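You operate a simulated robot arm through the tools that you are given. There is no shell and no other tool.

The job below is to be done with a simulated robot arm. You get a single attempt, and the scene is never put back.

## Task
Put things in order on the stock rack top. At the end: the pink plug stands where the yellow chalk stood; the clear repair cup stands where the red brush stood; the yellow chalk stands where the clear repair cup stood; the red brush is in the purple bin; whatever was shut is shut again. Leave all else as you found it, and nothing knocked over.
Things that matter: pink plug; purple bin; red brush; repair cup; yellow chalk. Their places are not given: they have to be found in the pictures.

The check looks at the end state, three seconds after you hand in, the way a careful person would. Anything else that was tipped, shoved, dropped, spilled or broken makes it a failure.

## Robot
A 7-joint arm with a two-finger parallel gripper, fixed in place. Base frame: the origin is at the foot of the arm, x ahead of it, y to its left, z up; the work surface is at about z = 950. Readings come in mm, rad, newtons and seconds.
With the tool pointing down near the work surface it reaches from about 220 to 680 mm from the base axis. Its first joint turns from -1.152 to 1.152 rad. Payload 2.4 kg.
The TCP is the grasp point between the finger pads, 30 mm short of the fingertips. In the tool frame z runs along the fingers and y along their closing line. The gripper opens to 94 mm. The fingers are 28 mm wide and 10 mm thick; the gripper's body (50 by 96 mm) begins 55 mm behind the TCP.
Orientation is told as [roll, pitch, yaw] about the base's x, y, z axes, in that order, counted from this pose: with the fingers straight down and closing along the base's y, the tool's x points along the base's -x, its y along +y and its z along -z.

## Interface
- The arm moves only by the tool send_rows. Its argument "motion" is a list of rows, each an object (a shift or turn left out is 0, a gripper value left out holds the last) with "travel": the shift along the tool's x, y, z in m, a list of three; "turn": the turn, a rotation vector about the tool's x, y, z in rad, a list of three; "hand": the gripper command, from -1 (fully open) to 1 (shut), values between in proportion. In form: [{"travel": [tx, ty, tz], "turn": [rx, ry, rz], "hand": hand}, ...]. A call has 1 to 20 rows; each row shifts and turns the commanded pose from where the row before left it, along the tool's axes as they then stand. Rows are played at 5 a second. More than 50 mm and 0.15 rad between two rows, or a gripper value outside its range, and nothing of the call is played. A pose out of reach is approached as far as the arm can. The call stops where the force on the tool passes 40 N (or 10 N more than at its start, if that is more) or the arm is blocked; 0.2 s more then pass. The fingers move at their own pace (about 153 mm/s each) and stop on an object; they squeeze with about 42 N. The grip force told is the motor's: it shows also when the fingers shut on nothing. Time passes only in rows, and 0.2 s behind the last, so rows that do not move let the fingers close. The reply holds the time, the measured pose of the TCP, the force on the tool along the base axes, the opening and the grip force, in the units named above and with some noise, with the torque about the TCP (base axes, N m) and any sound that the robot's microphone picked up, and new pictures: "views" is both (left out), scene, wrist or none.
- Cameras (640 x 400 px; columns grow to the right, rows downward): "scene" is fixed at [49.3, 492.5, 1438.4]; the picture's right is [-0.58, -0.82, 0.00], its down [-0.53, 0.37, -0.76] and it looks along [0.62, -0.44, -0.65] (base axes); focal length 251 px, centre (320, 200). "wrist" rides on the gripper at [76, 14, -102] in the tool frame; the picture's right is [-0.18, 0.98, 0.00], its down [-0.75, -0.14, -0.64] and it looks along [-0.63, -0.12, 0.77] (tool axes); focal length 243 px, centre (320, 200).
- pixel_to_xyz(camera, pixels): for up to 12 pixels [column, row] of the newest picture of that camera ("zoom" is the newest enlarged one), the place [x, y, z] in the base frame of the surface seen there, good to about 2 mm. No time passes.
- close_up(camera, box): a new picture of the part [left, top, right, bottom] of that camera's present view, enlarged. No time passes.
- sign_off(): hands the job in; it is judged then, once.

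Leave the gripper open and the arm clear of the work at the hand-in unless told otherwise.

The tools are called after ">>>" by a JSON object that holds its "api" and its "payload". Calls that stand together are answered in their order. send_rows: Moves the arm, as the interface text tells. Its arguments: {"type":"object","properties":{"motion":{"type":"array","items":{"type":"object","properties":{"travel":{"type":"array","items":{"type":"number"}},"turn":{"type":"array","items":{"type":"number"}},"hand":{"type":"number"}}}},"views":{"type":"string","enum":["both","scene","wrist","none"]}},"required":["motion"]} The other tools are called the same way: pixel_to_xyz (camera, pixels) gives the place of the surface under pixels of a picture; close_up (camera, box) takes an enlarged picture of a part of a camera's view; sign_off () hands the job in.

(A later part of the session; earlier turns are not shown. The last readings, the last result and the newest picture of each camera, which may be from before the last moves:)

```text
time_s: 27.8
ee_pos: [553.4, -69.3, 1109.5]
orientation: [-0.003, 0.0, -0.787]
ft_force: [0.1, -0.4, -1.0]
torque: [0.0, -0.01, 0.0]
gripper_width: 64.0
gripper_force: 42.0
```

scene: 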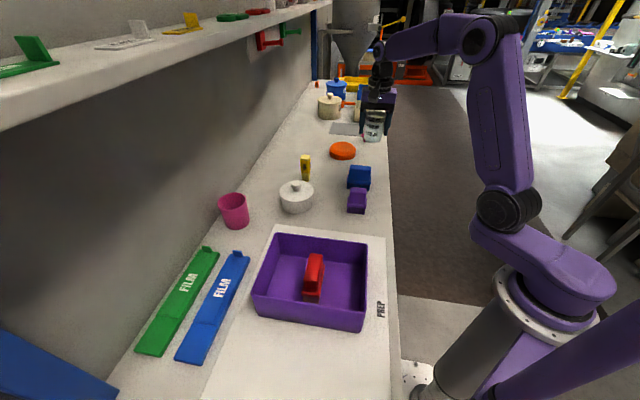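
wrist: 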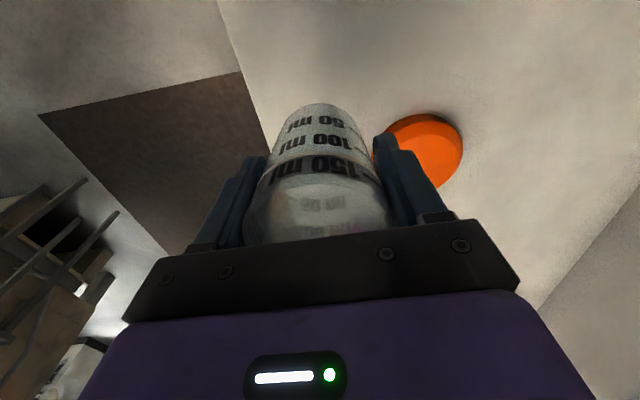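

The cup is held upright. I'll carry it slowly along a straight line toward the brush's old place at (399.5,196.5), ramping speed up and down so the liquid stays calm.

>>> {"api": "send_rows", "payload": {"motion": [{"travel": [0.00193, 0.00052, 0]}, {"travel": [0.00387, 0.00103, 0]}, {"travel": [0.0058, 0.00155, 0]}, {"travel": [0.0087, 0.00232, 0]}, {"travel": [0.01064, 0.00284, 0]}, {"travel": [0.01257, 0.00335, 0]}, {"travel": [0.0145, 0.00387, 0]}, {"travel": [0.0145, 0.00387, 0]}, {"travel": [0.0145, 0.00387, 0]}, {"travel": [0.0145, 0.00387, 0]}, {"travel": [0.0145, 0.00387, 0]}, {"travel": [0.0145, 0.00387, 0]}, {"travel": [0.0145, 0.00387, 0]}, {"travel": [0.0145, 0.00387, 0]}, {"travel": [0.01257, 0.00335, 0]}, {"travel": [0.01064, 0.00284, 0]}, {"travel": [0.0087, 0.00232, 0]}, {"travel": [0.0058, 0.00155, 0]}, {"travel": [0.00387, 0.00103, 0]}, {"travel": [0.00193, 0.00052, 0]}], "views": "scene"}}

>>> {"api": "send_rows", "payload": {"motion": [{"travel": [0.00193, 0.00052, 0]}, {"travel": [0.00387, 0.00103, 0]}, {"travel": [0.0058, 0.00155, 0]}, {"travel": [0.00774, 0.00206, 0]}, {"travel": [0.00967, 0.00258, 0]}, {"travel": [0.0116, 0.0031, 0]}, {"travel": [0.01257, 0.00335, 0]}, {"travel": [0.0116, 0.0031, 0]}, {"travel": [0.00967, 0.00258, 0]}, {"travel": [0.00774, 0.00206, 0]}, {"travel": [0.0058, 0.00155, 0]}, {"travel": [0.00387, 0.00103, 0]}, {"travel": [0.00193, 0.00052, 0]}, {}, {}]}}

```text
time_s: 32.0
ee_pos: [446.8, 111.7, 1109.6]
orientation: [-0.002, 0.001, -0.784]
ft_force: [0.2, 0.2, -0.4]
torque: [0.0, -0.01, 0.06]
gripper_width: 63.7
gripper_force: 42.2
```

scene: 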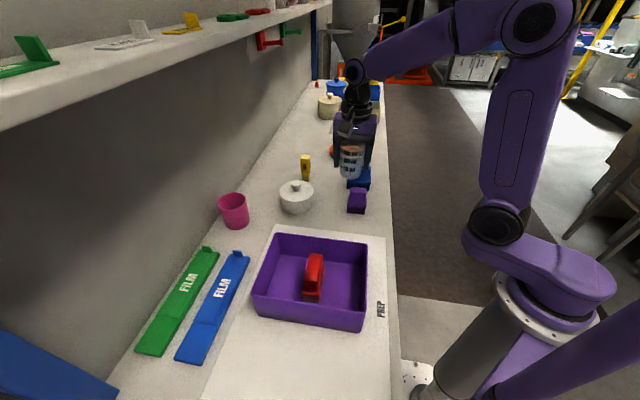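

```text
time_s: 35.2
ee_pos: [400.1, 196.7, 1109.6]
orientation: [-0.001, 0.002, -0.786]
ft_force: [-0.5, -0.6, -0.7]
torque: [0.01, 0.0, 0.02]
gripper_width: 64.0
gripper_force: 42.4
```

scene: 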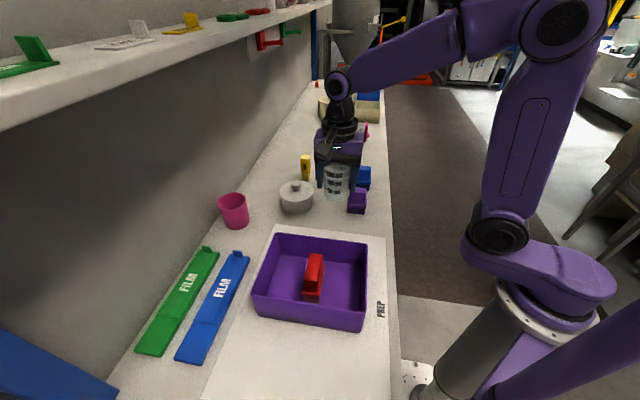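
wrist: 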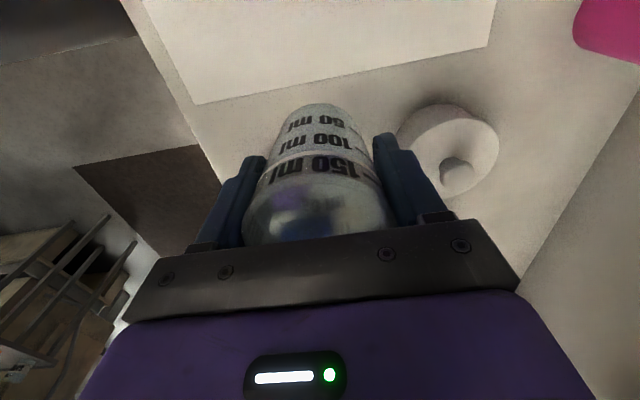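

It's above the target. I'll lower slowly by about 107 mm and then feel for contact.

>>> {"api": "send_rows", "payload": {"motion": [{"travel": [-0.001, 0, 0.002]}, {"travel": [0, 0, 0.004]}, {"travel": [0, 0, 0.007]}, {"travel": [0, 0, 0.01]}, {"travel": [0, 0, 0.012]}, {"travel": [0, 0, 0.013]}, {"travel": [0, 0, 0.013]}, {"travel": [0, 0, 0.012]}, {"travel": [0, 0, 0.01]}, {"travel": [0, 0, 0.008]}, {"travel": [0, 0, 0.006]}, {"travel": [0, 0, 0.004]}, {"travel": [0, 0, 0.003]}, {"travel": [0, 0, 0.002]}, {"travel": [0, 0, 0.001]}, {}]}}

```text
time_s: 38.6
ee_pos: [401.0, 196.0, 1002.9]
orientation: [0.0, -0.001, -0.786]
ft_force: [0.2, 0.2, 0.0]
torque: [-0.02, -0.03, -0.02]
gripper_width: 63.6
gripper_force: 41.9
```

scene: 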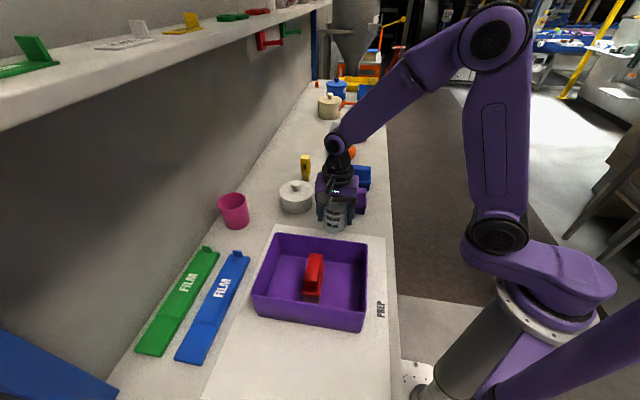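
wrist: 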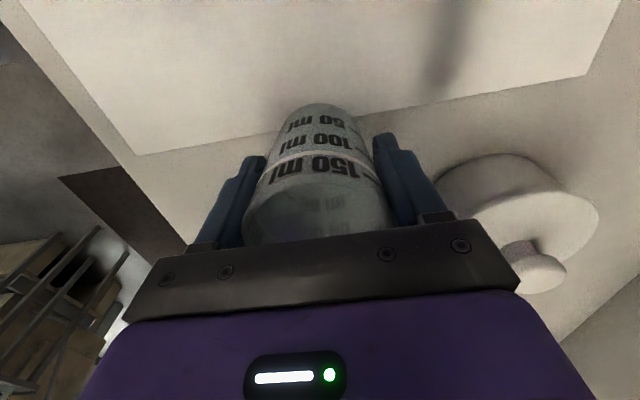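

There are about 4 to 5 mm left. I'll lower in 1 mm steps.

>>> {"api": "send_rows", "payload": {"motion": [{"travel": [0, 0, 0.001]}, {"travel": [0, 0, 0.001]}, {"travel": [0, 0, 0.001]}, {}], "views": "none"}}

>>> {"api": "send_rows", "payload": {"motion": [{"travel": [0, 0, 0.001]}, {}], "views": "none"}}

```text
time_s: 39.6
ee_pos: [399.1, 197.5, 999.8]
orientation: [-0.001, -0.001, -0.786]
ft_force: [-0.8, 0.2, -0.2]
torque: [0.0, -0.01, -0.01]
gripper_width: 63.9
gripper_force: 42.0
```

```text
time_s: 40.2
ee_pos: [399.2, 195.7, 1000.4]
orientation: [-0.002, 0.001, -0.785]
ft_force: [-3.0, 0.9, 8.1]
torque: [0.06, 0.29, -0.02]
gripper_width: 63.8
gripper_force: 42.1
```

Contact at 8 N, so the cup is standing. I'll open the fingers slowly.

>>> {"api": "send_rows", "payload": {"motion": [{"hand": -0.3}, {"hand": -0.36}, {"hand": -0.4}, {"hand": -0.45}, {"hand": -0.52}, {"hand": -0.6}, {"hand": -0.7}, {"hand": -0.8}, {"hand": -0.9}, {"hand": -1}, {}]}}

```text
time_s: 42.6
ee_pos: [401.0, 194.8, 999.0]
orientation: [0.0, 0.0, -0.786]
ft_force: [-0.9, -0.5, 0.3]
torque: [-0.01, -0.01, -0.01]
gripper_width: 93.9
gripper_force: 0.0
```

scene: 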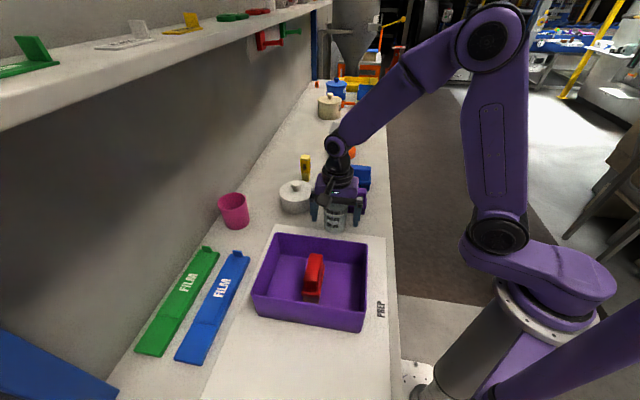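
wrist: 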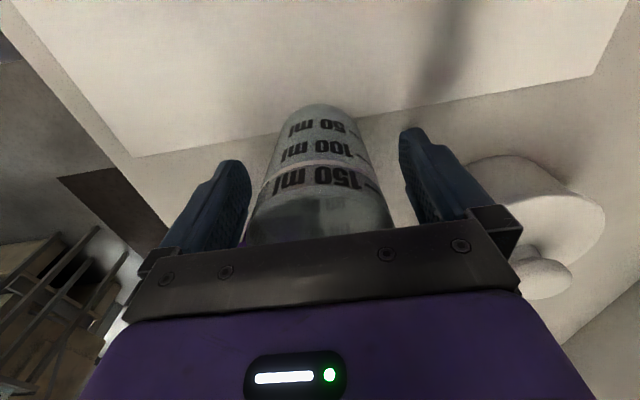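

The fingers are clear and the cup is standing. I'll rise straight up to z≈1185, slowly at first, and then go above the chalk at about (617,142).

>>> {"api": "send_rows", "payload": {"motion": [{"travel": [0, 0, -0.01]}, {"travel": [0, 0, -0.016]}, {"travel": [0, 0, -0.02]}, {"travel": [0, 0, -0.03]}, {"travel": [0, 0, -0.03]}, {"travel": [0, 0, -0.04]}, {"travel": [0, 0, -0.04]}, {"travel": [-0.0383, 0.0231, 0]}, {"travel": [-0.0383, 0.0231, 0]}, {"travel": [-0.0383, 0.0231, 0]}, {"travel": [-0.0383, 0.0231, 0]}, {"travel": [-0.0383, 0.0231, 0]}, {}, {}]}}

```text
time_s: 45.6
ee_pos: [612.4, 141.8, 1184.1]
orientation: [0.0, 0.0, -0.785]
ft_force: [0.4, 0.2, -0.1]
torque: [0.03, -0.03, -0.01]
gripper_width: 94.2
gripper_force: 0.0
```

scene: 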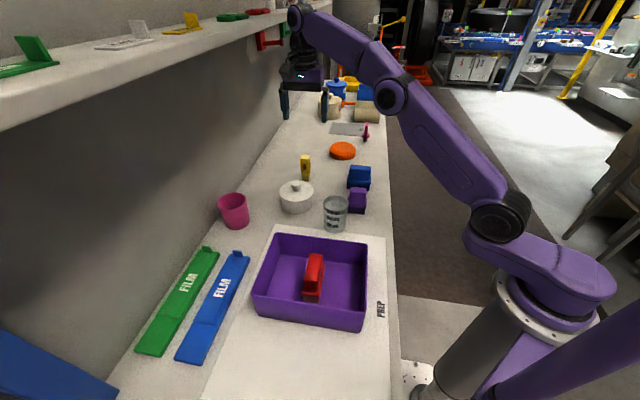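
wrist: 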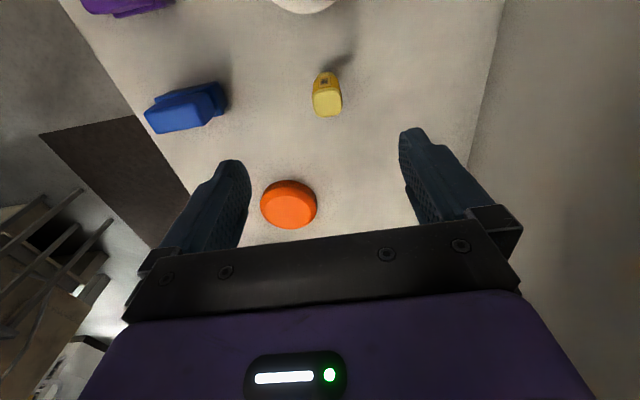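

The chalk is at (327,93) in the wrist picture. I'll enlarge it, check the placed cup, and see where the shelf edge is.

>>> {"api": "close_up", "payload": {"camera": "wrist", "box": [292, 60, 362, 125]}}

>>> {"api": "close_up", "payload": {"camera": "scene", "box": [290, 180, 390, 245]}}

>>> {"api": "pixel_to_xyz", "payload": {"camera": "wrist", "pixels": [[315, 107], [340, 106], [328, 112], [328, 98], [316, 95], [339, 93], [327, 84], [328, 72]]}}

>>> {"api": "pixel_to_xyz", "payload": {"camera": "scene", "pixels": [[270, 22], [150, 70], [100, 90], [335, 202], [325, 202], [346, 202], [334, 230], [335, 197]]}}

```text
6.15 times, centred on (327, 92) of wrist
```

zoom: 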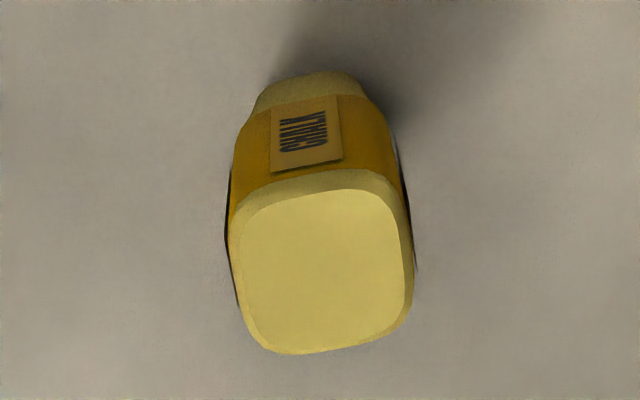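

```text
6.15 times, centred on (340, 212) of scene
```

zoom: 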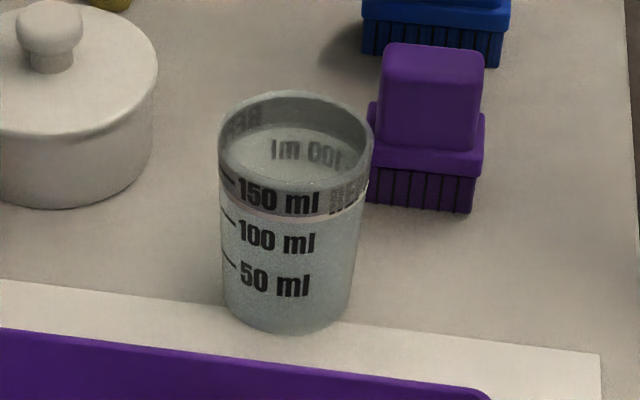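

```text
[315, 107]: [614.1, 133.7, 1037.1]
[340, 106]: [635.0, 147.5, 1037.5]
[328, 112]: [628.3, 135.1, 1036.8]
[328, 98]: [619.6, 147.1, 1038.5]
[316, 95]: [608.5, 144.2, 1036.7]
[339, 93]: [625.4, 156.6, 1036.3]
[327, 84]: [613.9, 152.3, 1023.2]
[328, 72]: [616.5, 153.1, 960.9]
```

```text
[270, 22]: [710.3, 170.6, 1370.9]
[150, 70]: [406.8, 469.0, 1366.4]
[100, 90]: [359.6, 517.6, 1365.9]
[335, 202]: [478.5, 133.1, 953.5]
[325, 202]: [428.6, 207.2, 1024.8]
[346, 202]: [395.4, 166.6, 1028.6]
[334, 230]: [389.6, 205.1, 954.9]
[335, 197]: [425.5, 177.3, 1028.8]
```

The chalk top centre is about (621,142) at z≈1038, and its faces line up with the present yaw. The shelf edge is at z≈1366 along x+y≈877, so I'll stay low here. I'll correct by (-5.8, +5.8) mm in tool axes and descend to z≈1075.

>>> {"api": "send_rows", "payload": {"motion": [{"travel": [-0.0058, 0.0058, 0.02]}, {"travel": [0, 0, 0.03]}, {"travel": [0, 0, 0.03]}, {"travel": [0, 0, 0.03]}, {}, {}]}}

```text
time_s: 47.0
ee_pos: [623.5, 142.5, 1073.1]
orientation: [-0.001, 0.002, -0.785]
ft_force: [0.2, 0.4, -1.1]
torque: [0.0, 0.0, 0.0]
gripper_width: 93.7
gripper_force: 0.1
```

scene: 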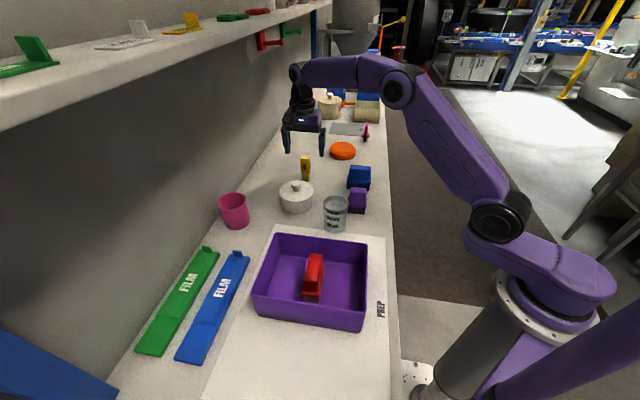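
wrist: 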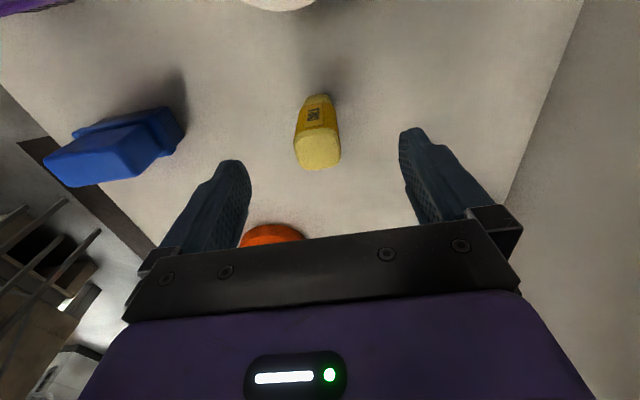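

The chalk is centred between the fingers, and about 3 mm toward +tool x. I'll correct that, descend to z≈1020 and close in steps.

>>> {"api": "send_rows", "payload": {"motion": [{"travel": [0.003, 0, 0.02]}, {"travel": [0, 0, 0.02]}, {"travel": [0, 0, 0.013]}, {}, {"hand": -0.6}, {"hand": -0.2}, {"hand": 0.1}, {"hand": 0.3}, {"hand": 0.4}, {"hand": 0.47}, {"hand": 0.54}, {"hand": 0.62}, {"hand": 0.8}, {}]}}

```text
time_s: 50.0
ee_pos: [622.4, 145.3, 1020.1]
orientation: [0.001, 0.0, -0.783]
ft_force: [0.5, 0.2, -0.8]
torque: [0.0, 0.01, 0.0]
gripper_width: 33.5
gripper_force: 42.0
```

scene: 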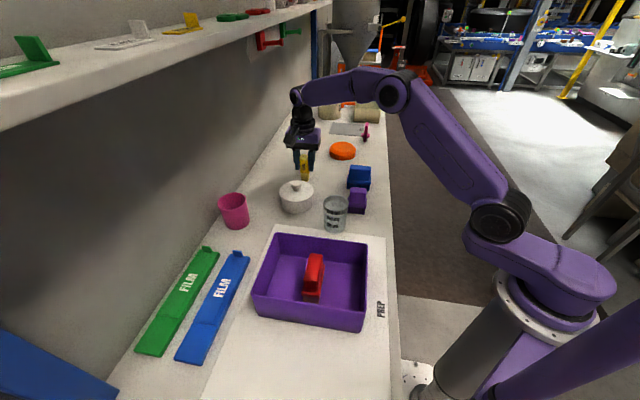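
wrist: 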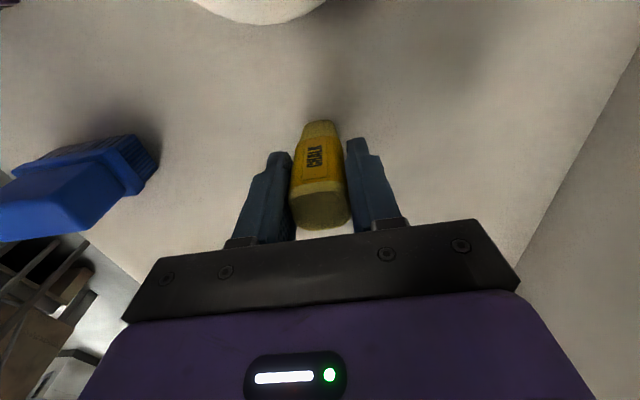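

The chalk is gripped at 33.5 mm with 42 N. I'll lift 100 mm and carry it to the cup's old place at (552.5,-70).

>>> {"api": "send_rows", "payload": {"motion": [{"travel": [0, 0, -0.01], "hand": 1}, {"travel": [0, 0, -0.02]}, {"travel": [0, 0, -0.03]}, {"travel": [0, 0, -0.025]}, {"travel": [0, 0, -0.015]}, {"travel": [-0.0085, -0.0167, 0]}, {"travel": [-0.01533, -0.03006, 0]}, {"travel": [-0.01533, -0.03006, 0]}, {"travel": [-0.01533, -0.03006, 0]}, {"travel": [-0.01533, -0.03006, 0]}, {"travel": [-0.01533, -0.03006, 0]}, {"travel": [-0.0085, -0.0167, 0]}, {"travel": [-0.0085, -0.0167, 0]}, {}, {}]}}

```text
time_s: 53.2
ee_pos: [553.4, -69.7, 1120.7]
orientation: [-0.001, 0.0, -0.786]
ft_force: [0.2, 0.2, -0.2]
torque: [0.02, 0.01, 0.05]
gripper_width: 33.1
gripper_force: 41.5
```

scene: 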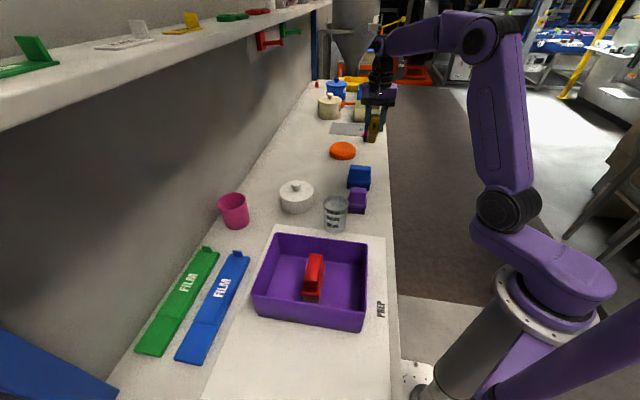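
wrist: 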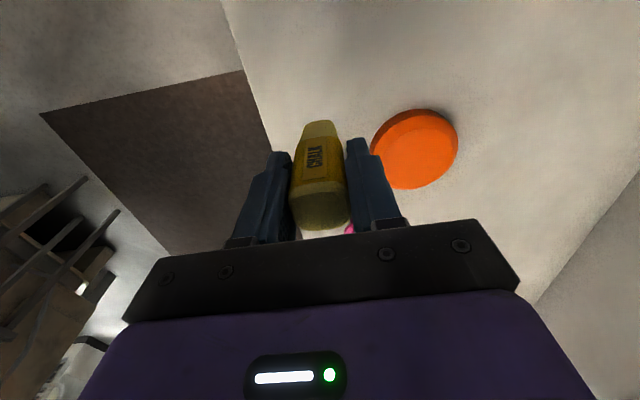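

The chalk is above the cup's old place. I'll lower it and then feel for the table.

>>> {"api": "send_rows", "payload": {"motion": [{"travel": [0, 0, 0.015]}, {"travel": [0, 0, 0.025]}, {"travel": [0, 0, 0.025]}, {"travel": [0, 0, 0.017]}, {"travel": [0, 0, 0.01]}, {"travel": [0, 0, 0.005]}, {}, {}], "views": "scene"}}

>>> {"api": "send_rows", "payload": {"motion": [{"travel": [0, 0, 0.001]}, {"travel": [0, 0, 0.001]}, {}], "views": "none"}}

```text
time_s: 55.0
ee_pos: [552.8, -69.8, 1022.9]
orientation: [-0.001, -0.001, -0.785]
ft_force: [-0.5, -0.5, -0.1]
torque: [-0.03, 0.0, 0.0]
gripper_width: 33.3
gripper_force: 42.4
```

scene: 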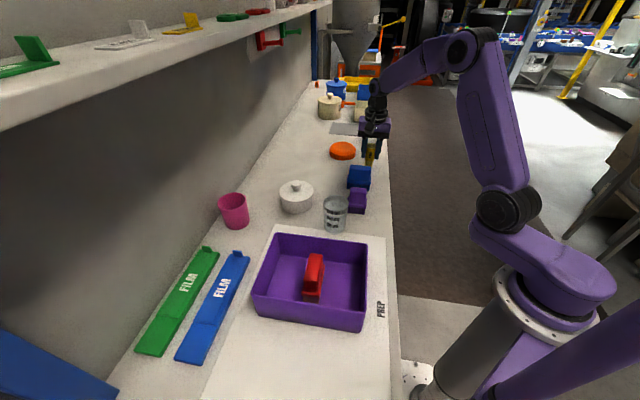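

```text
time_s: 55.8
ee_pos: [552.6, -69.7, 1021.8]
orientation: [0.0, -0.001, -0.786]
ft_force: [0.3, 0.0, -0.2]
torque: [-0.02, -0.01, 0.0]
gripper_width: 33.2
gripper_force: 42.2
```

No contact yet. I'll go on in sub-millimetre steps.

>>> {"api": "send_rows", "payload": {"motion": [{"travel": [0, 0, 0.0007]}, {}], "views": "none"}}

>>> {"api": "send_rows", "payload": {"motion": [{"travel": [0, 0, 0.0007]}, {}], "views": "none"}}

>>> {"api": "send_rows", "payload": {"motion": [{"travel": [0, 0, 0.0004]}, {}], "views": "wrist"}}

```text
time_s: 56.4
ee_pos: [553.4, -70.6, 1021.4]
orientation: [0.0, 0.001, -0.786]
ft_force: [-0.2, -0.9, -0.9]
torque: [0.0, 0.03, 0.04]
gripper_width: 33.4
gripper_force: 42.2
```

```text
time_s: 57.0
ee_pos: [552.8, -69.2, 1021.7]
orientation: [0.001, 0.001, -0.786]
ft_force: [0.2, -0.5, -0.4]
torque: [0.01, 0.0, -0.01]
gripper_width: 33.4
gripper_force: 41.9
```

```text
time_s: 57.6
ee_pos: [553.9, -70.2, 1020.0]
orientation: [0.001, 0.0, -0.786]
ft_force: [-0.7, 0.1, -0.5]
torque: [0.0, 0.0, 0.0]
gripper_width: 33.1
gripper_force: 42.4
```

wrist: 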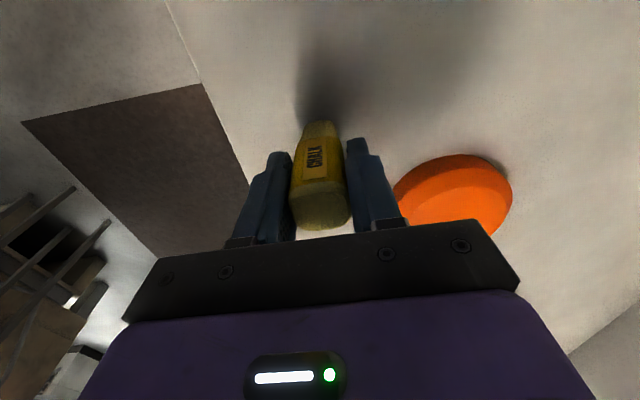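

Still no contact. I'll keep lowering in small steps.

>>> {"api": "send_rows", "payload": {"motion": [{"travel": [0, 0, 0.0005]}, {}], "views": "none"}}

>>> {"api": "send_rows", "payload": {"motion": [{"travel": [0, 0, 0.0005]}, {}], "views": "none"}}

>>> {"api": "send_rows", "payload": {"motion": [{"travel": [0, 0, 0.0005]}, {}], "views": "none"}}

```text
time_s: 58.2
ee_pos: [553.3, -69.8, 1020.2]
orientation: [0.001, -0.001, -0.787]
ft_force: [0.0, 0.1, -0.2]
torque: [0.02, -0.02, 0.03]
gripper_width: 33.2
gripper_force: 41.7
```

```text
time_s: 58.8
ee_pos: [554.3, -70.3, 1021.0]
orientation: [-0.001, 0.0, -0.786]
ft_force: [-0.9, -0.2, 2.8]
torque: [0.0, 0.08, -0.01]
gripper_width: 33.2
gripper_force: 42.4
```

```text
time_s: 59.4
ee_pos: [554.1, -69.7, 1021.5]
orientation: [0.002, -0.002, -0.785]
ft_force: [0.8, -0.4, 8.8]
torque: [-0.01, -0.03, 0.03]
gripper_width: 33.2
gripper_force: 41.5
```

Contact at 8.8 N, so the chalk is standing. I'll open slowly.

>>> {"api": "send_rows", "payload": {"motion": [{"travel": [0, 0, -0.0004], "hand": 0.32}, {"hand": 0.28}, {"hand": 0.24}, {"hand": 0.2}, {"hand": 0.14}, {"hand": 0.05}, {"hand": -0.1}, {"hand": -0.3}, {"hand": -0.5}, {}]}}

```text
time_s: 61.6
ee_pos: [554.0, -68.7, 1019.8]
orientation: [0.0, 0.002, -0.785]
ft_force: [-0.5, 0.1, -0.5]
torque: [-0.01, 0.0, -0.01]
gripper_width: 70.4
gripper_force: 0.2
```

scene: 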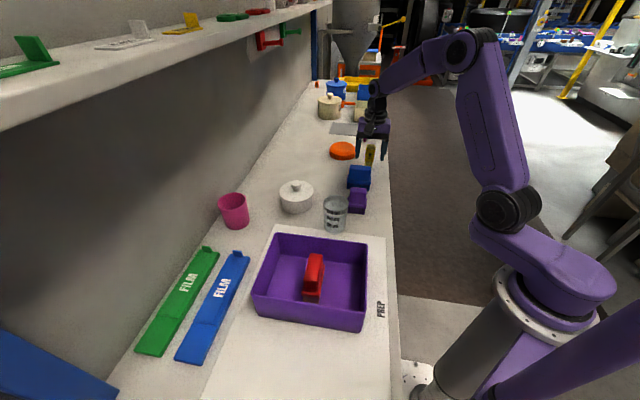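
wrist: 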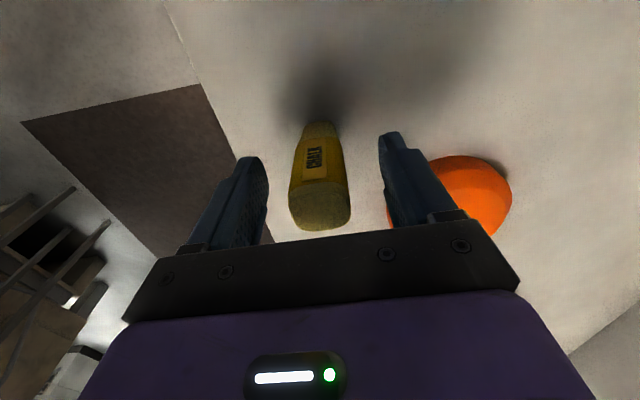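

The chalk stands. I'll raise straight up to about 1140, then tilt the tool about its y axis by -0.384 rad. That points the fingers outward, since the plug is about 722 mm out.

>>> {"api": "send_rows", "payload": {"motion": [{"travel": [0, 0, -0.015]}, {"travel": [0, 0, -0.025]}, {"travel": [0, 0, -0.04]}, {"travel": [0, 0, -0.04]}, {"turn": [0, -0.128, 0]}, {"turn": [0, -0.128, 0]}, {"turn": [0, -0.128, 0]}, {}, {}]}}

```text
time_s: 63.6
ee_pos: [551.1, -69.3, 1140.5]
orientation: [0.0, -0.383, -0.784]
ft_force: [-0.8, 0.0, 0.1]
torque: [0.0, -0.01, -0.01]
gripper_width: 70.6
gripper_force: 0.0
```

scene: 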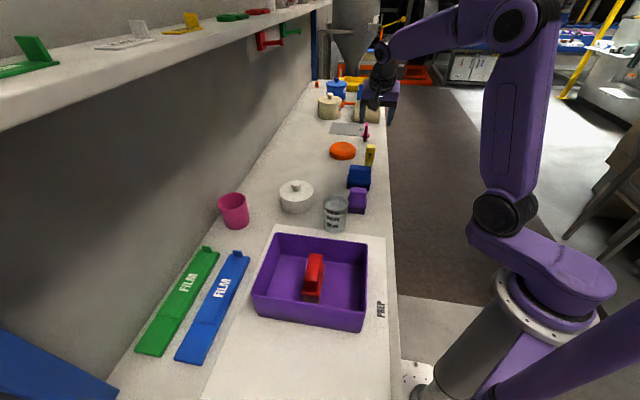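
wrist: 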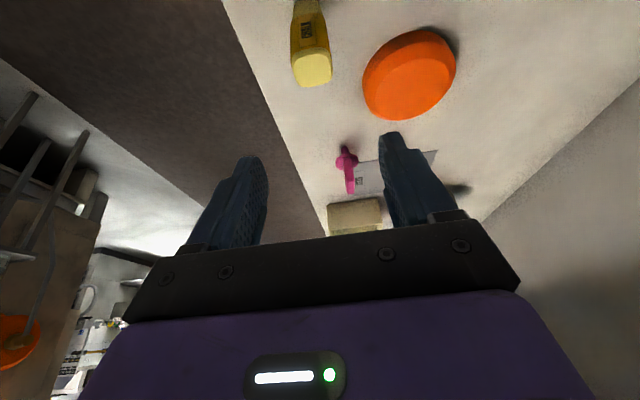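

The tilt is right. The plug is at (347,170) in the wrist picture, so I'll measure it and check the pot knob height.

>>> {"api": "close_up", "payload": {"camera": "wrist", "box": [310, 135, 380, 200]}}

>>> {"api": "pixel_to_xyz", "payload": {"camera": "wrist", "pixels": [[350, 190], [349, 180], [348, 170], [346, 163], [340, 165], [354, 163], [346, 151], [345, 148]]}}

>>> {"api": "pixel_to_xyz", "payload": {"camera": "scene", "pixels": [[296, 183], [296, 186], [296, 192], [285, 192], [310, 192], [280, 195], [313, 195], [297, 200], [370, 147], [370, 164], [365, 128], [366, 124]]}}

>>> {"api": "close_up", "payload": {"camera": "scene", "box": [340, 110, 400, 170]}}

```text
6.15 times, centred on (345, 168) of wrist
```

zoom: 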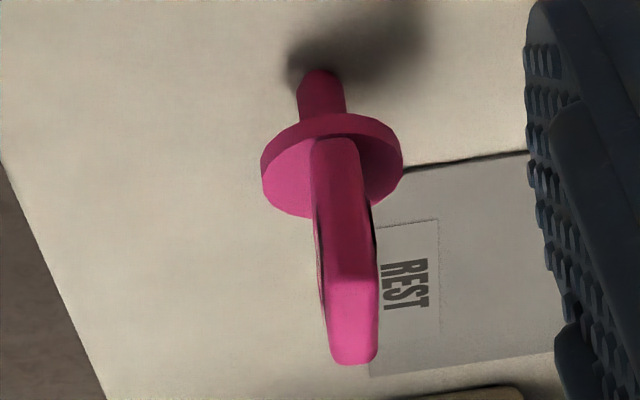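

```text
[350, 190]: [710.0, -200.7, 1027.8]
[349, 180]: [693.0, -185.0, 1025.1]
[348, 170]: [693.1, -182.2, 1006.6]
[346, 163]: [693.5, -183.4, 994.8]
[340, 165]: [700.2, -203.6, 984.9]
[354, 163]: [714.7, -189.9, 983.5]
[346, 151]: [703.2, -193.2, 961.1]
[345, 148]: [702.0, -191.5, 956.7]
```

```text
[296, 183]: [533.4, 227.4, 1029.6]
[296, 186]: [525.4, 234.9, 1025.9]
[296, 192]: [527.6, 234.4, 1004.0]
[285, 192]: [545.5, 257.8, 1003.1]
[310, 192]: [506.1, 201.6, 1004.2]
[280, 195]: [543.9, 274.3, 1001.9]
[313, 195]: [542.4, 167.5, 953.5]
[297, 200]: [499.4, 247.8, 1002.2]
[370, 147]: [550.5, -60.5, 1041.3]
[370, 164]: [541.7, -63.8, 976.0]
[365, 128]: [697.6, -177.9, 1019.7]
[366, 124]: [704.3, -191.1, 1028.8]
```

```text
6.67 times, centred on (370, 140) of scene
```

zoom: 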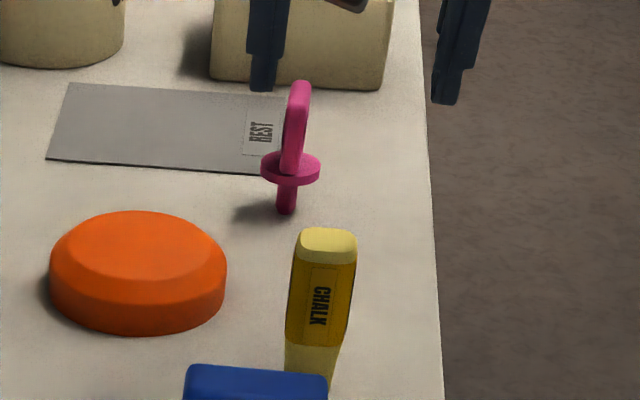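

The plug centre is about (706,-195.5), with the flange top at z≈984 and the blade top at z≈1030. The blade's thin side faces (0.7,0.7), which matches this yaw. The pot knob tops out at 1030. I'll move above the plug at z≈1100.

>>> {"api": "send_rows", "payload": {"motion": [{"travel": [-0.0337, 0.004, 0.0223]}, {"travel": [-0.0337, 0.004, 0.0223]}, {"travel": [-0.0337, 0.004, 0.0223]}, {"travel": [-0.0337, 0.004, 0.0223]}, {"travel": [-0.0337, 0.004, 0.0223]}, {}, {}]}}

```text
time_s: 65.2
ee_pos: [709.3, -192.4, 1100.4]
orientation: [0.0, -0.383, -0.785]
ft_force: [0.0, -0.5, 0.0]
torque: [-0.05, -0.01, 0.01]
gripper_width: 70.5
gripper_force: 0.1
```

scene: 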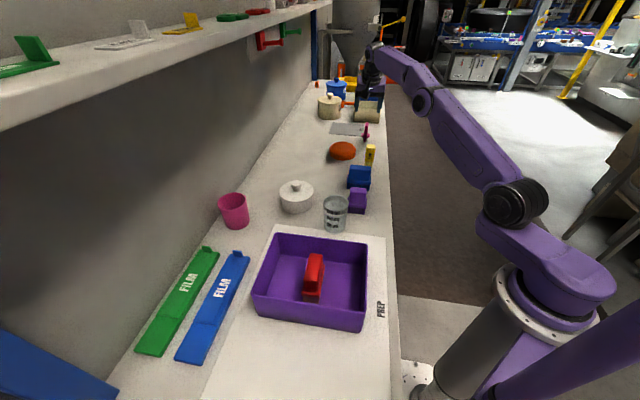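
wrist: 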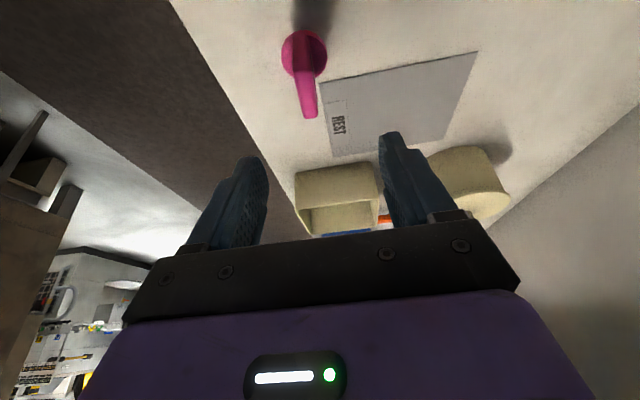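

Reach is fine. I'll measure the plug in this view for centring.

>>> {"api": "close_up", "payload": {"camera": "wrist", "box": [255, 20, 355, 125]}}

>>> {"api": "pixel_to_xyz", "payload": {"camera": "wrist", "pixels": [[310, 112], [308, 105], [306, 98], [304, 85], [303, 72], [283, 55], [325, 52], [300, 104], [315, 103], [310, 116]]}}

```text
3.81 times, centred on (305, 72) of wrist
```

zoom: 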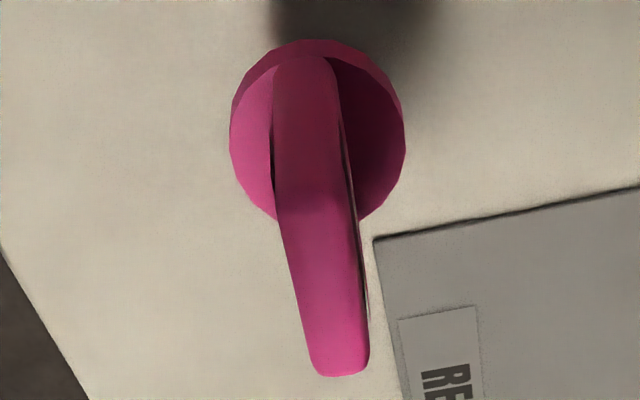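

```text
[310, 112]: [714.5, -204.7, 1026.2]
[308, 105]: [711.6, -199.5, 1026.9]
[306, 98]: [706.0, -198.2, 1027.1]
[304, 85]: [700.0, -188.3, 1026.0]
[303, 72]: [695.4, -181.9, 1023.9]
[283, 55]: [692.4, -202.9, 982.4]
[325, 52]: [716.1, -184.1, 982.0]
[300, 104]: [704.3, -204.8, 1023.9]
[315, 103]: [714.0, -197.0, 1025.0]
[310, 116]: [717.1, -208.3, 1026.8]
```

The blade centre is about (705,-195), 4.3 mm off along -tool y. I'll correct and go straight down 77 mm (base z) to TCP z≈1023.

>>> {"api": "send_rows", "payload": {"motion": [{"travel": [0, -0.0043, 0]}, {"travel": [0.0072, 0, 0.0178]}, {"travel": [0.0072, 0, 0.0178]}, {"travel": [0.0072, 0, 0.0178]}, {"travel": [0.0072, 0, 0.0178]}, {}, {}]}}

```text
time_s: 66.8
ee_pos: [704.6, -198.0, 1024.5]
orientation: [0.0, -0.383, -0.785]
ft_force: [0.2, -0.2, -0.5]
torque: [-0.03, 0.02, 0.01]
gripper_width: 70.7
gripper_force: 0.0
```

scene: 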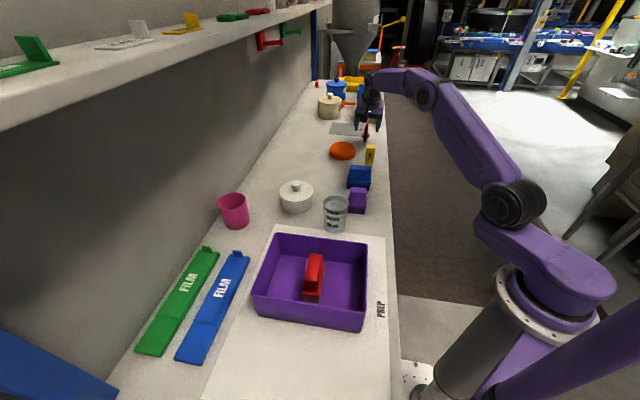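
wrist: 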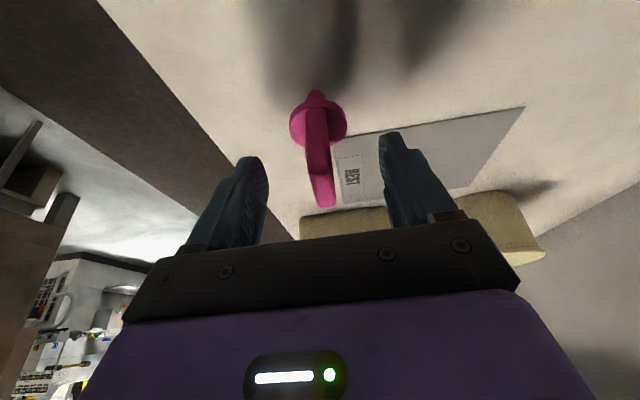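

The blade is centred between the fingers. I'll close in steps.

>>> {"api": "send_rows", "payload": {"motion": [{"hand": -0.2}, {"hand": 0.1}, {"hand": 0.3}, {"hand": 0.42}, {"hand": 0.5}, {"hand": 0.56}, {"hand": 0.62}, {"hand": 0.68}, {"hand": 0.74}, {"hand": 0.8}, {"hand": 0.86}, {"hand": 1}, {}]}}

```text
time_s: 69.6
ee_pos: [705.1, -197.8, 1022.5]
orientation: [-0.001, -0.384, -0.785]
ft_force: [0.8, 0.7, 0.9]
torque: [0.02, -0.02, 0.01]
gripper_width: 14.9
gripper_force: 42.1
```

scene: 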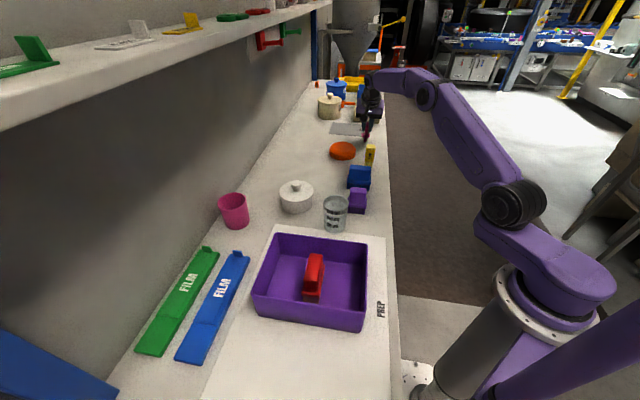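
wrist: 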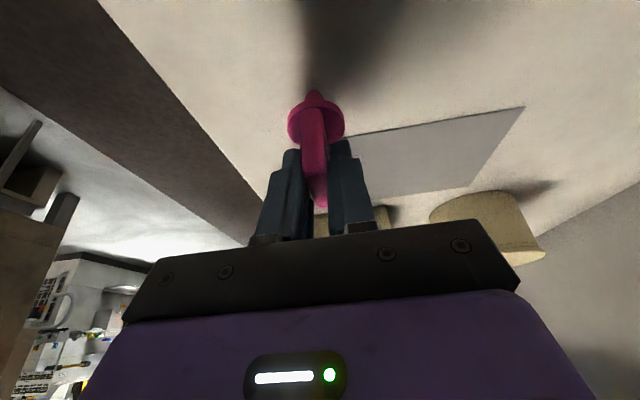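

The plug is gripped at 14.9 mm. I'll check that it's still upright.

>>> {"api": "close_up", "payload": {"camera": "wrist", "box": [250, 70, 400, 220]}}

>>> {"api": "close_up", "payload": {"camera": "scene", "box": [340, 105, 400, 155]}}

>>> {"api": "pixel_to_xyz", "payload": {"camera": "wrist", "pixels": [[291, 122], [341, 120], [313, 95], [312, 118], [316, 150]]}}

```text
2.67 times, centred on (325, 145) of wrist
```

zoom: 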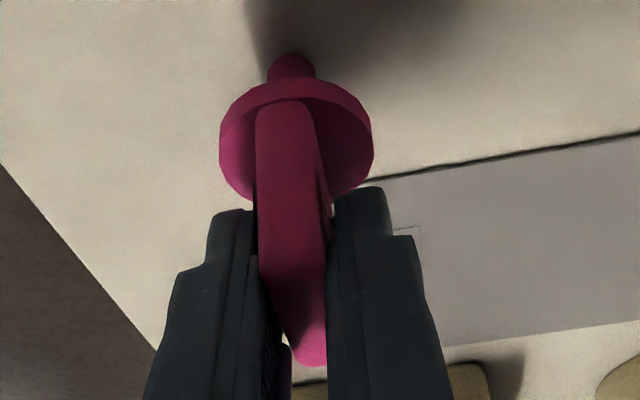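

```text
8.00 times, centred on (370, 130) of scene
```

zoom: 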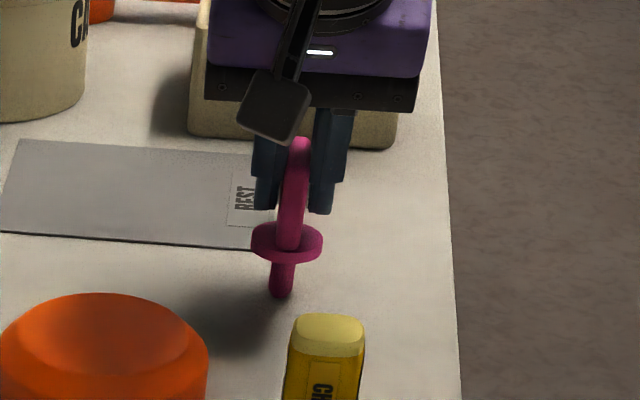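

```text
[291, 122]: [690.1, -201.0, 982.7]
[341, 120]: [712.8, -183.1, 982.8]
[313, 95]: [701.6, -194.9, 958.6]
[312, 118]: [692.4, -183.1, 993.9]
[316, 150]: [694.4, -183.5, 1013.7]
```

The plug is still vertical. I'll lift it straight up about 93 mm.

>>> {"api": "send_rows", "payload": {"motion": [{"travel": [-0.0019, 0, -0.0046]}, {"travel": [-0.0056, 0, -0.0139]}, {"travel": [-0.0086, 0, -0.0213]}, {"travel": [-0.0086, 0, -0.0213]}, {"travel": [-0.0064, 0, -0.0158]}, {"travel": [-0.0037, 0, -0.0093]}, {}, {}]}}

```text
time_s: 71.4
ee_pos: [703.4, -197.4, 1115.6]
orientation: [0.0, -0.385, -0.784]
ft_force: [0.1, 1.2, -0.1]
torque: [-0.01, 0.03, 0.0]
gripper_width: 15.2
gripper_force: 42.1
```

scene: 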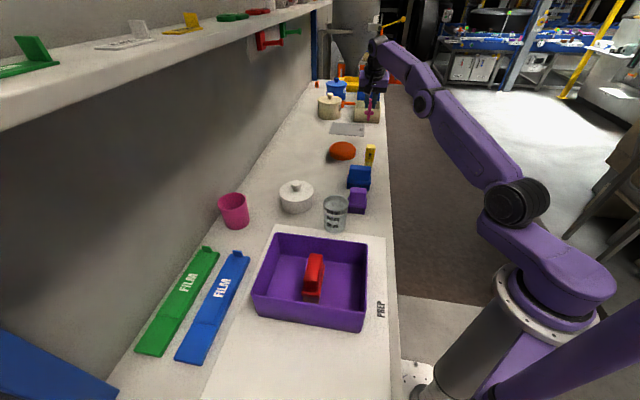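
wrist: 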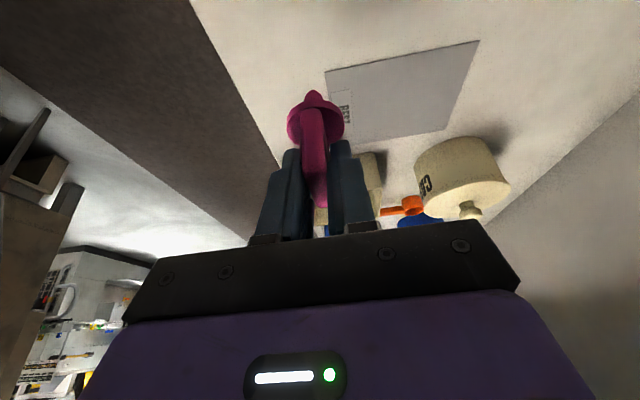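

The plug came up cleanly, with nothing longer below it. I'll carry it to the chalk's old place at about (621.5,143).

>>> {"api": "send_rows", "payload": {"motion": [{"travel": [0.0083, 0.0054, -0.0034]}, {"travel": [0.0194, 0.0127, -0.0078]}, {"travel": [0.0277, 0.0181, -0.0112]}, {"travel": [0.0332, 0.0218, -0.0134]}, {"travel": [0.0332, 0.0218, -0.0134]}, {"travel": [0.0332, 0.0218, -0.0134]}, {"travel": [0.0332, 0.0218, -0.0134]}, {"travel": [0.0277, 0.0181, -0.0112]}, {"travel": [0.0249, 0.0163, -0.0101]}, {"travel": [0.0194, 0.0127, -0.0078]}, {"travel": [0.0111, 0.0073, -0.0045]}, {"travel": [0.0055, 0.0036, -0.0022]}, {}, {}]}}

```text
time_s: 74.4
ee_pos: [620.7, 142.0, 1115.8]
orientation: [0.001, -0.385, -0.784]
ft_force: [0.2, -0.5, -0.4]
torque: [-0.01, 0.01, 0.03]
gripper_width: 15.0
gripper_force: 41.5
```

scene: 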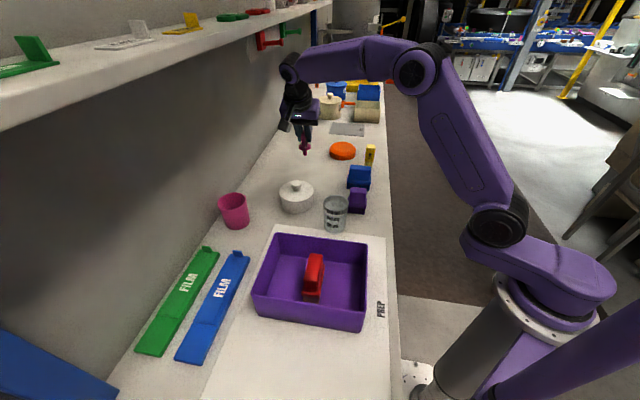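
wrist: 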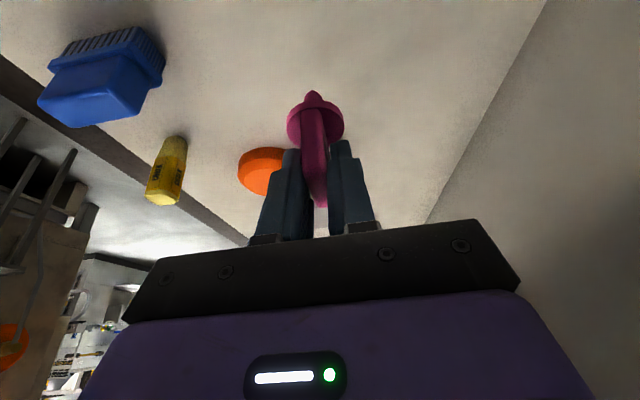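

It's above the chalk's old place. I'll lower 86 mm straight down first.

>>> {"api": "send_rows", "payload": {"motion": [{"travel": [0.0037, 0, 0.0093]}, {"travel": [0.0075, 0, 0.0185]}, {"travel": [0.0075, 0, 0.0185]}, {"travel": [0.0064, 0, 0.0158]}, {"travel": [0.0045, 0, 0.0111]}, {"travel": [0.0026, 0, 0.0065]}, {}, {}]}}

```text
time_s: 76.2
ee_pos: [620.6, 141.6, 1028.0]
orientation: [0.001, -0.382, -0.785]
ft_force: [0.9, -0.2, -0.4]
torque: [-0.01, 0.01, 0.03]
gripper_width: 15.0
gripper_force: 41.8
```

scene: 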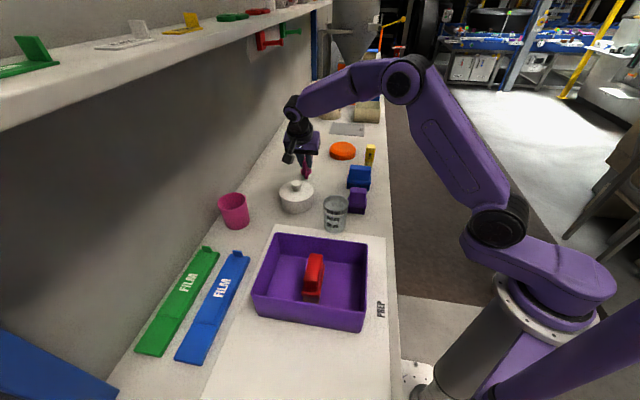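
wrist: 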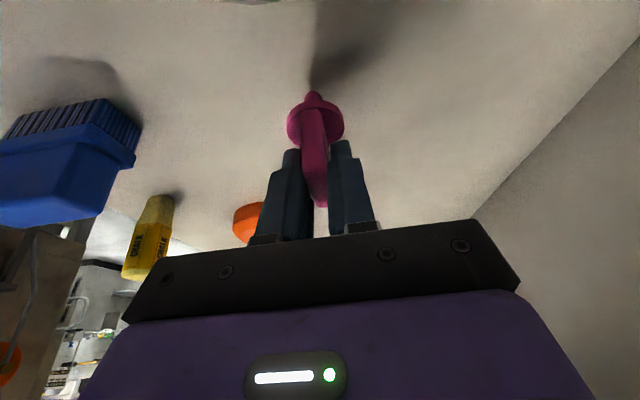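

About 6 mm to go. I'll use small vertical steps and watch the force.

>>> {"api": "send_rows", "payload": {"motion": [{"travel": [0.00056, 0, 0.00139]}, {"travel": [0.00056, 0, 0.00139]}, {"travel": [0.00037, 0, 0.00093]}, {}], "views": "none"}}

>>> {"api": "send_rows", "payload": {"motion": [{"travel": [0.00026, 0, 0.00065]}, {}], "views": "none"}}

>>> {"api": "send_rows", "payload": {"motion": [{"travel": [0.00026, 0, 0.00065]}, {}], "views": "none"}}

```text
time_s: 77.2
ee_pos: [619.7, 140.7, 1026.7]
orientation: [0.0, -0.382, -0.786]
ft_force: [0.3, 0.8, -1.0]
torque: [-0.02, 0.04, 0.01]
gripper_width: 15.1
gripper_force: 41.5
```

```text
time_s: 77.8
ee_pos: [621.3, 141.0, 1025.9]
orientation: [0.002, -0.384, -0.786]
ft_force: [-0.3, -0.2, -0.3]
torque: [0.01, 0.0, 0.02]
gripper_width: 15.1
gripper_force: 41.7
```

```text
time_s: 78.4
ee_pos: [621.6, 141.4, 1022.9]
orientation: [0.0, -0.385, -0.784]
ft_force: [-0.9, -0.1, 0.2]
torque: [-0.01, 0.04, -0.01]
gripper_width: 15.2
gripper_force: 42.4
```

No contact yet. I'll continue with 0.6 mm steps.

>>> {"api": "send_rows", "payload": {"motion": [{"travel": [0.00022, 0, 0.00056]}, {}], "views": "none"}}

>>> {"api": "send_rows", "payload": {"motion": [{"travel": [0.00022, 0, 0.00056]}, {}], "views": "none"}}

>>> {"api": "send_rows", "payload": {"motion": [{"travel": [0.00015, 0, 0.00037]}, {}], "views": "none"}}

```text
time_s: 79.0
ee_pos: [622.7, 141.8, 1024.0]
orientation: [0.0, -0.384, -0.786]
ft_force: [-3.2, 2.6, 7.5]
torque: [0.13, 0.19, -0.02]
gripper_width: 15.3
gripper_force: 42.3
```

```text
time_s: 79.6
ee_pos: [622.1, 143.4, 1024.2]
orientation: [0.003, -0.386, -0.785]
ft_force: [-2.6, 2.2, 15.4]
torque: [0.13, 0.1, -0.01]
gripper_width: 14.8
gripper_force: 42.3
```

```text
time_s: 80.2
ee_pos: [622.5, 139.7, 1023.8]
orientation: [0.004, -0.385, -0.787]
ft_force: [-1.5, 1.6, 23.4]
torque: [0.13, 0.13, -0.01]
gripper_width: 15.3
gripper_force: 42.1
```

Contact made, pressing at 23 N now. I'll back off about 0.8 mm so only a light force remains, and check that the plug is vertical before letting go.

>>> {"api": "send_rows", "payload": {"motion": [{"travel": [-0.0003, 0, -0.00074]}, {}]}}

>>> {"api": "close_up", "payload": {"camera": "scene", "box": [275, 130, 335, 190]}}

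>>> {"api": "close_up", "payload": {"camera": "wrist", "box": [250, 70, 400, 220]}}

```text
time_s: 80.8
ee_pos: [622.1, 140.1, 1023.1]
orientation: [0.0, -0.385, -0.784]
ft_force: [0.1, 0.3, 18.3]
torque: [0.07, 0.0, -0.01]
gripper_width: 14.9
gripper_force: 42.2
```

scene: 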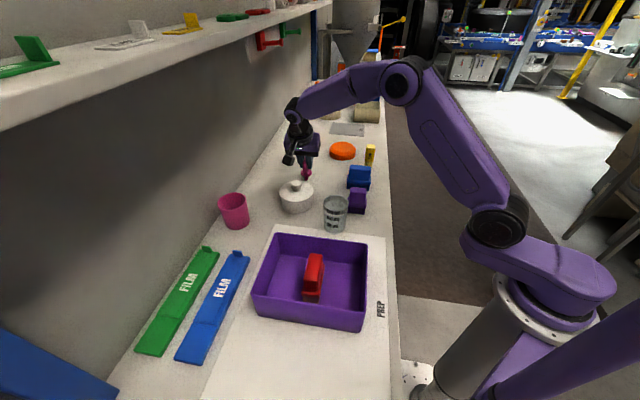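
wrist: 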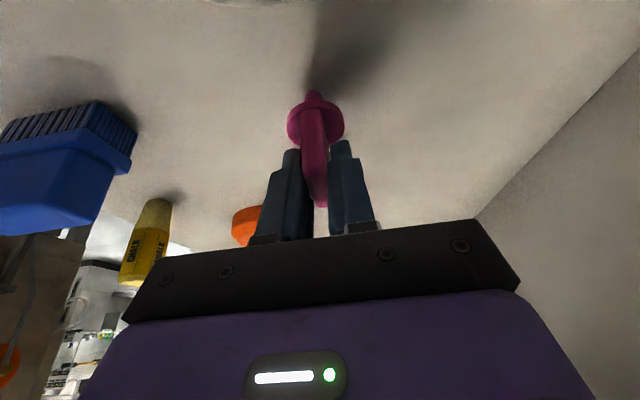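

```text
6.67 times, centred on (305, 160) of scene
```

zoom: 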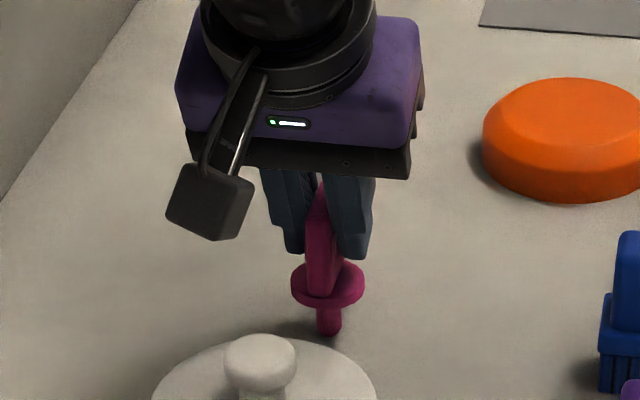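

```text
2.67 times, centred on (325, 145) of wrist
```

zoom: 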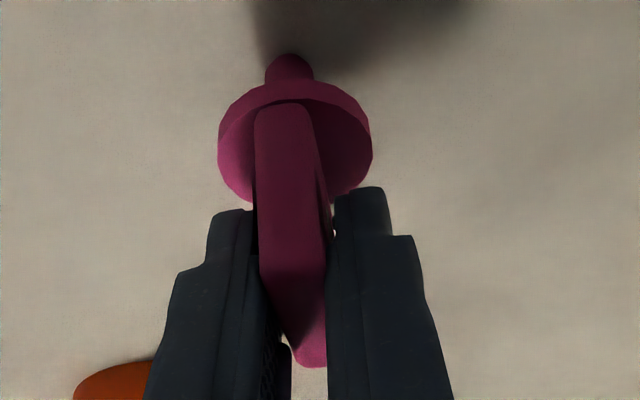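

The plug stands close to vertical. I'll ease off a little more and then open very slowly.

>>> {"api": "send_rows", "payload": {"motion": [{"travel": [-0.0003, 0, -0.00074]}, {}], "views": "none"}}

```text
time_s: 81.4
ee_pos: [621.6, 140.1, 1023.5]
orientation: [0.001, -0.385, -0.786]
ft_force: [0.8, 0.6, 13.7]
torque: [0.05, -0.06, -0.01]
gripper_width: 14.8
gripper_force: 42.1
```

>>> {"api": "send_rows", "payload": {"motion": [{"travel": [-0.0004, 0, -0.001]}, {}], "views": "none"}}

```text
time_s: 82.0
ee_pos: [622.2, 140.1, 1023.7]
orientation: [-0.003, -0.381, -0.784]
ft_force: [-0.1, -0.7, -0.1]
torque: [0.03, -0.03, -0.02]
gripper_width: 14.8
gripper_force: 42.4
```

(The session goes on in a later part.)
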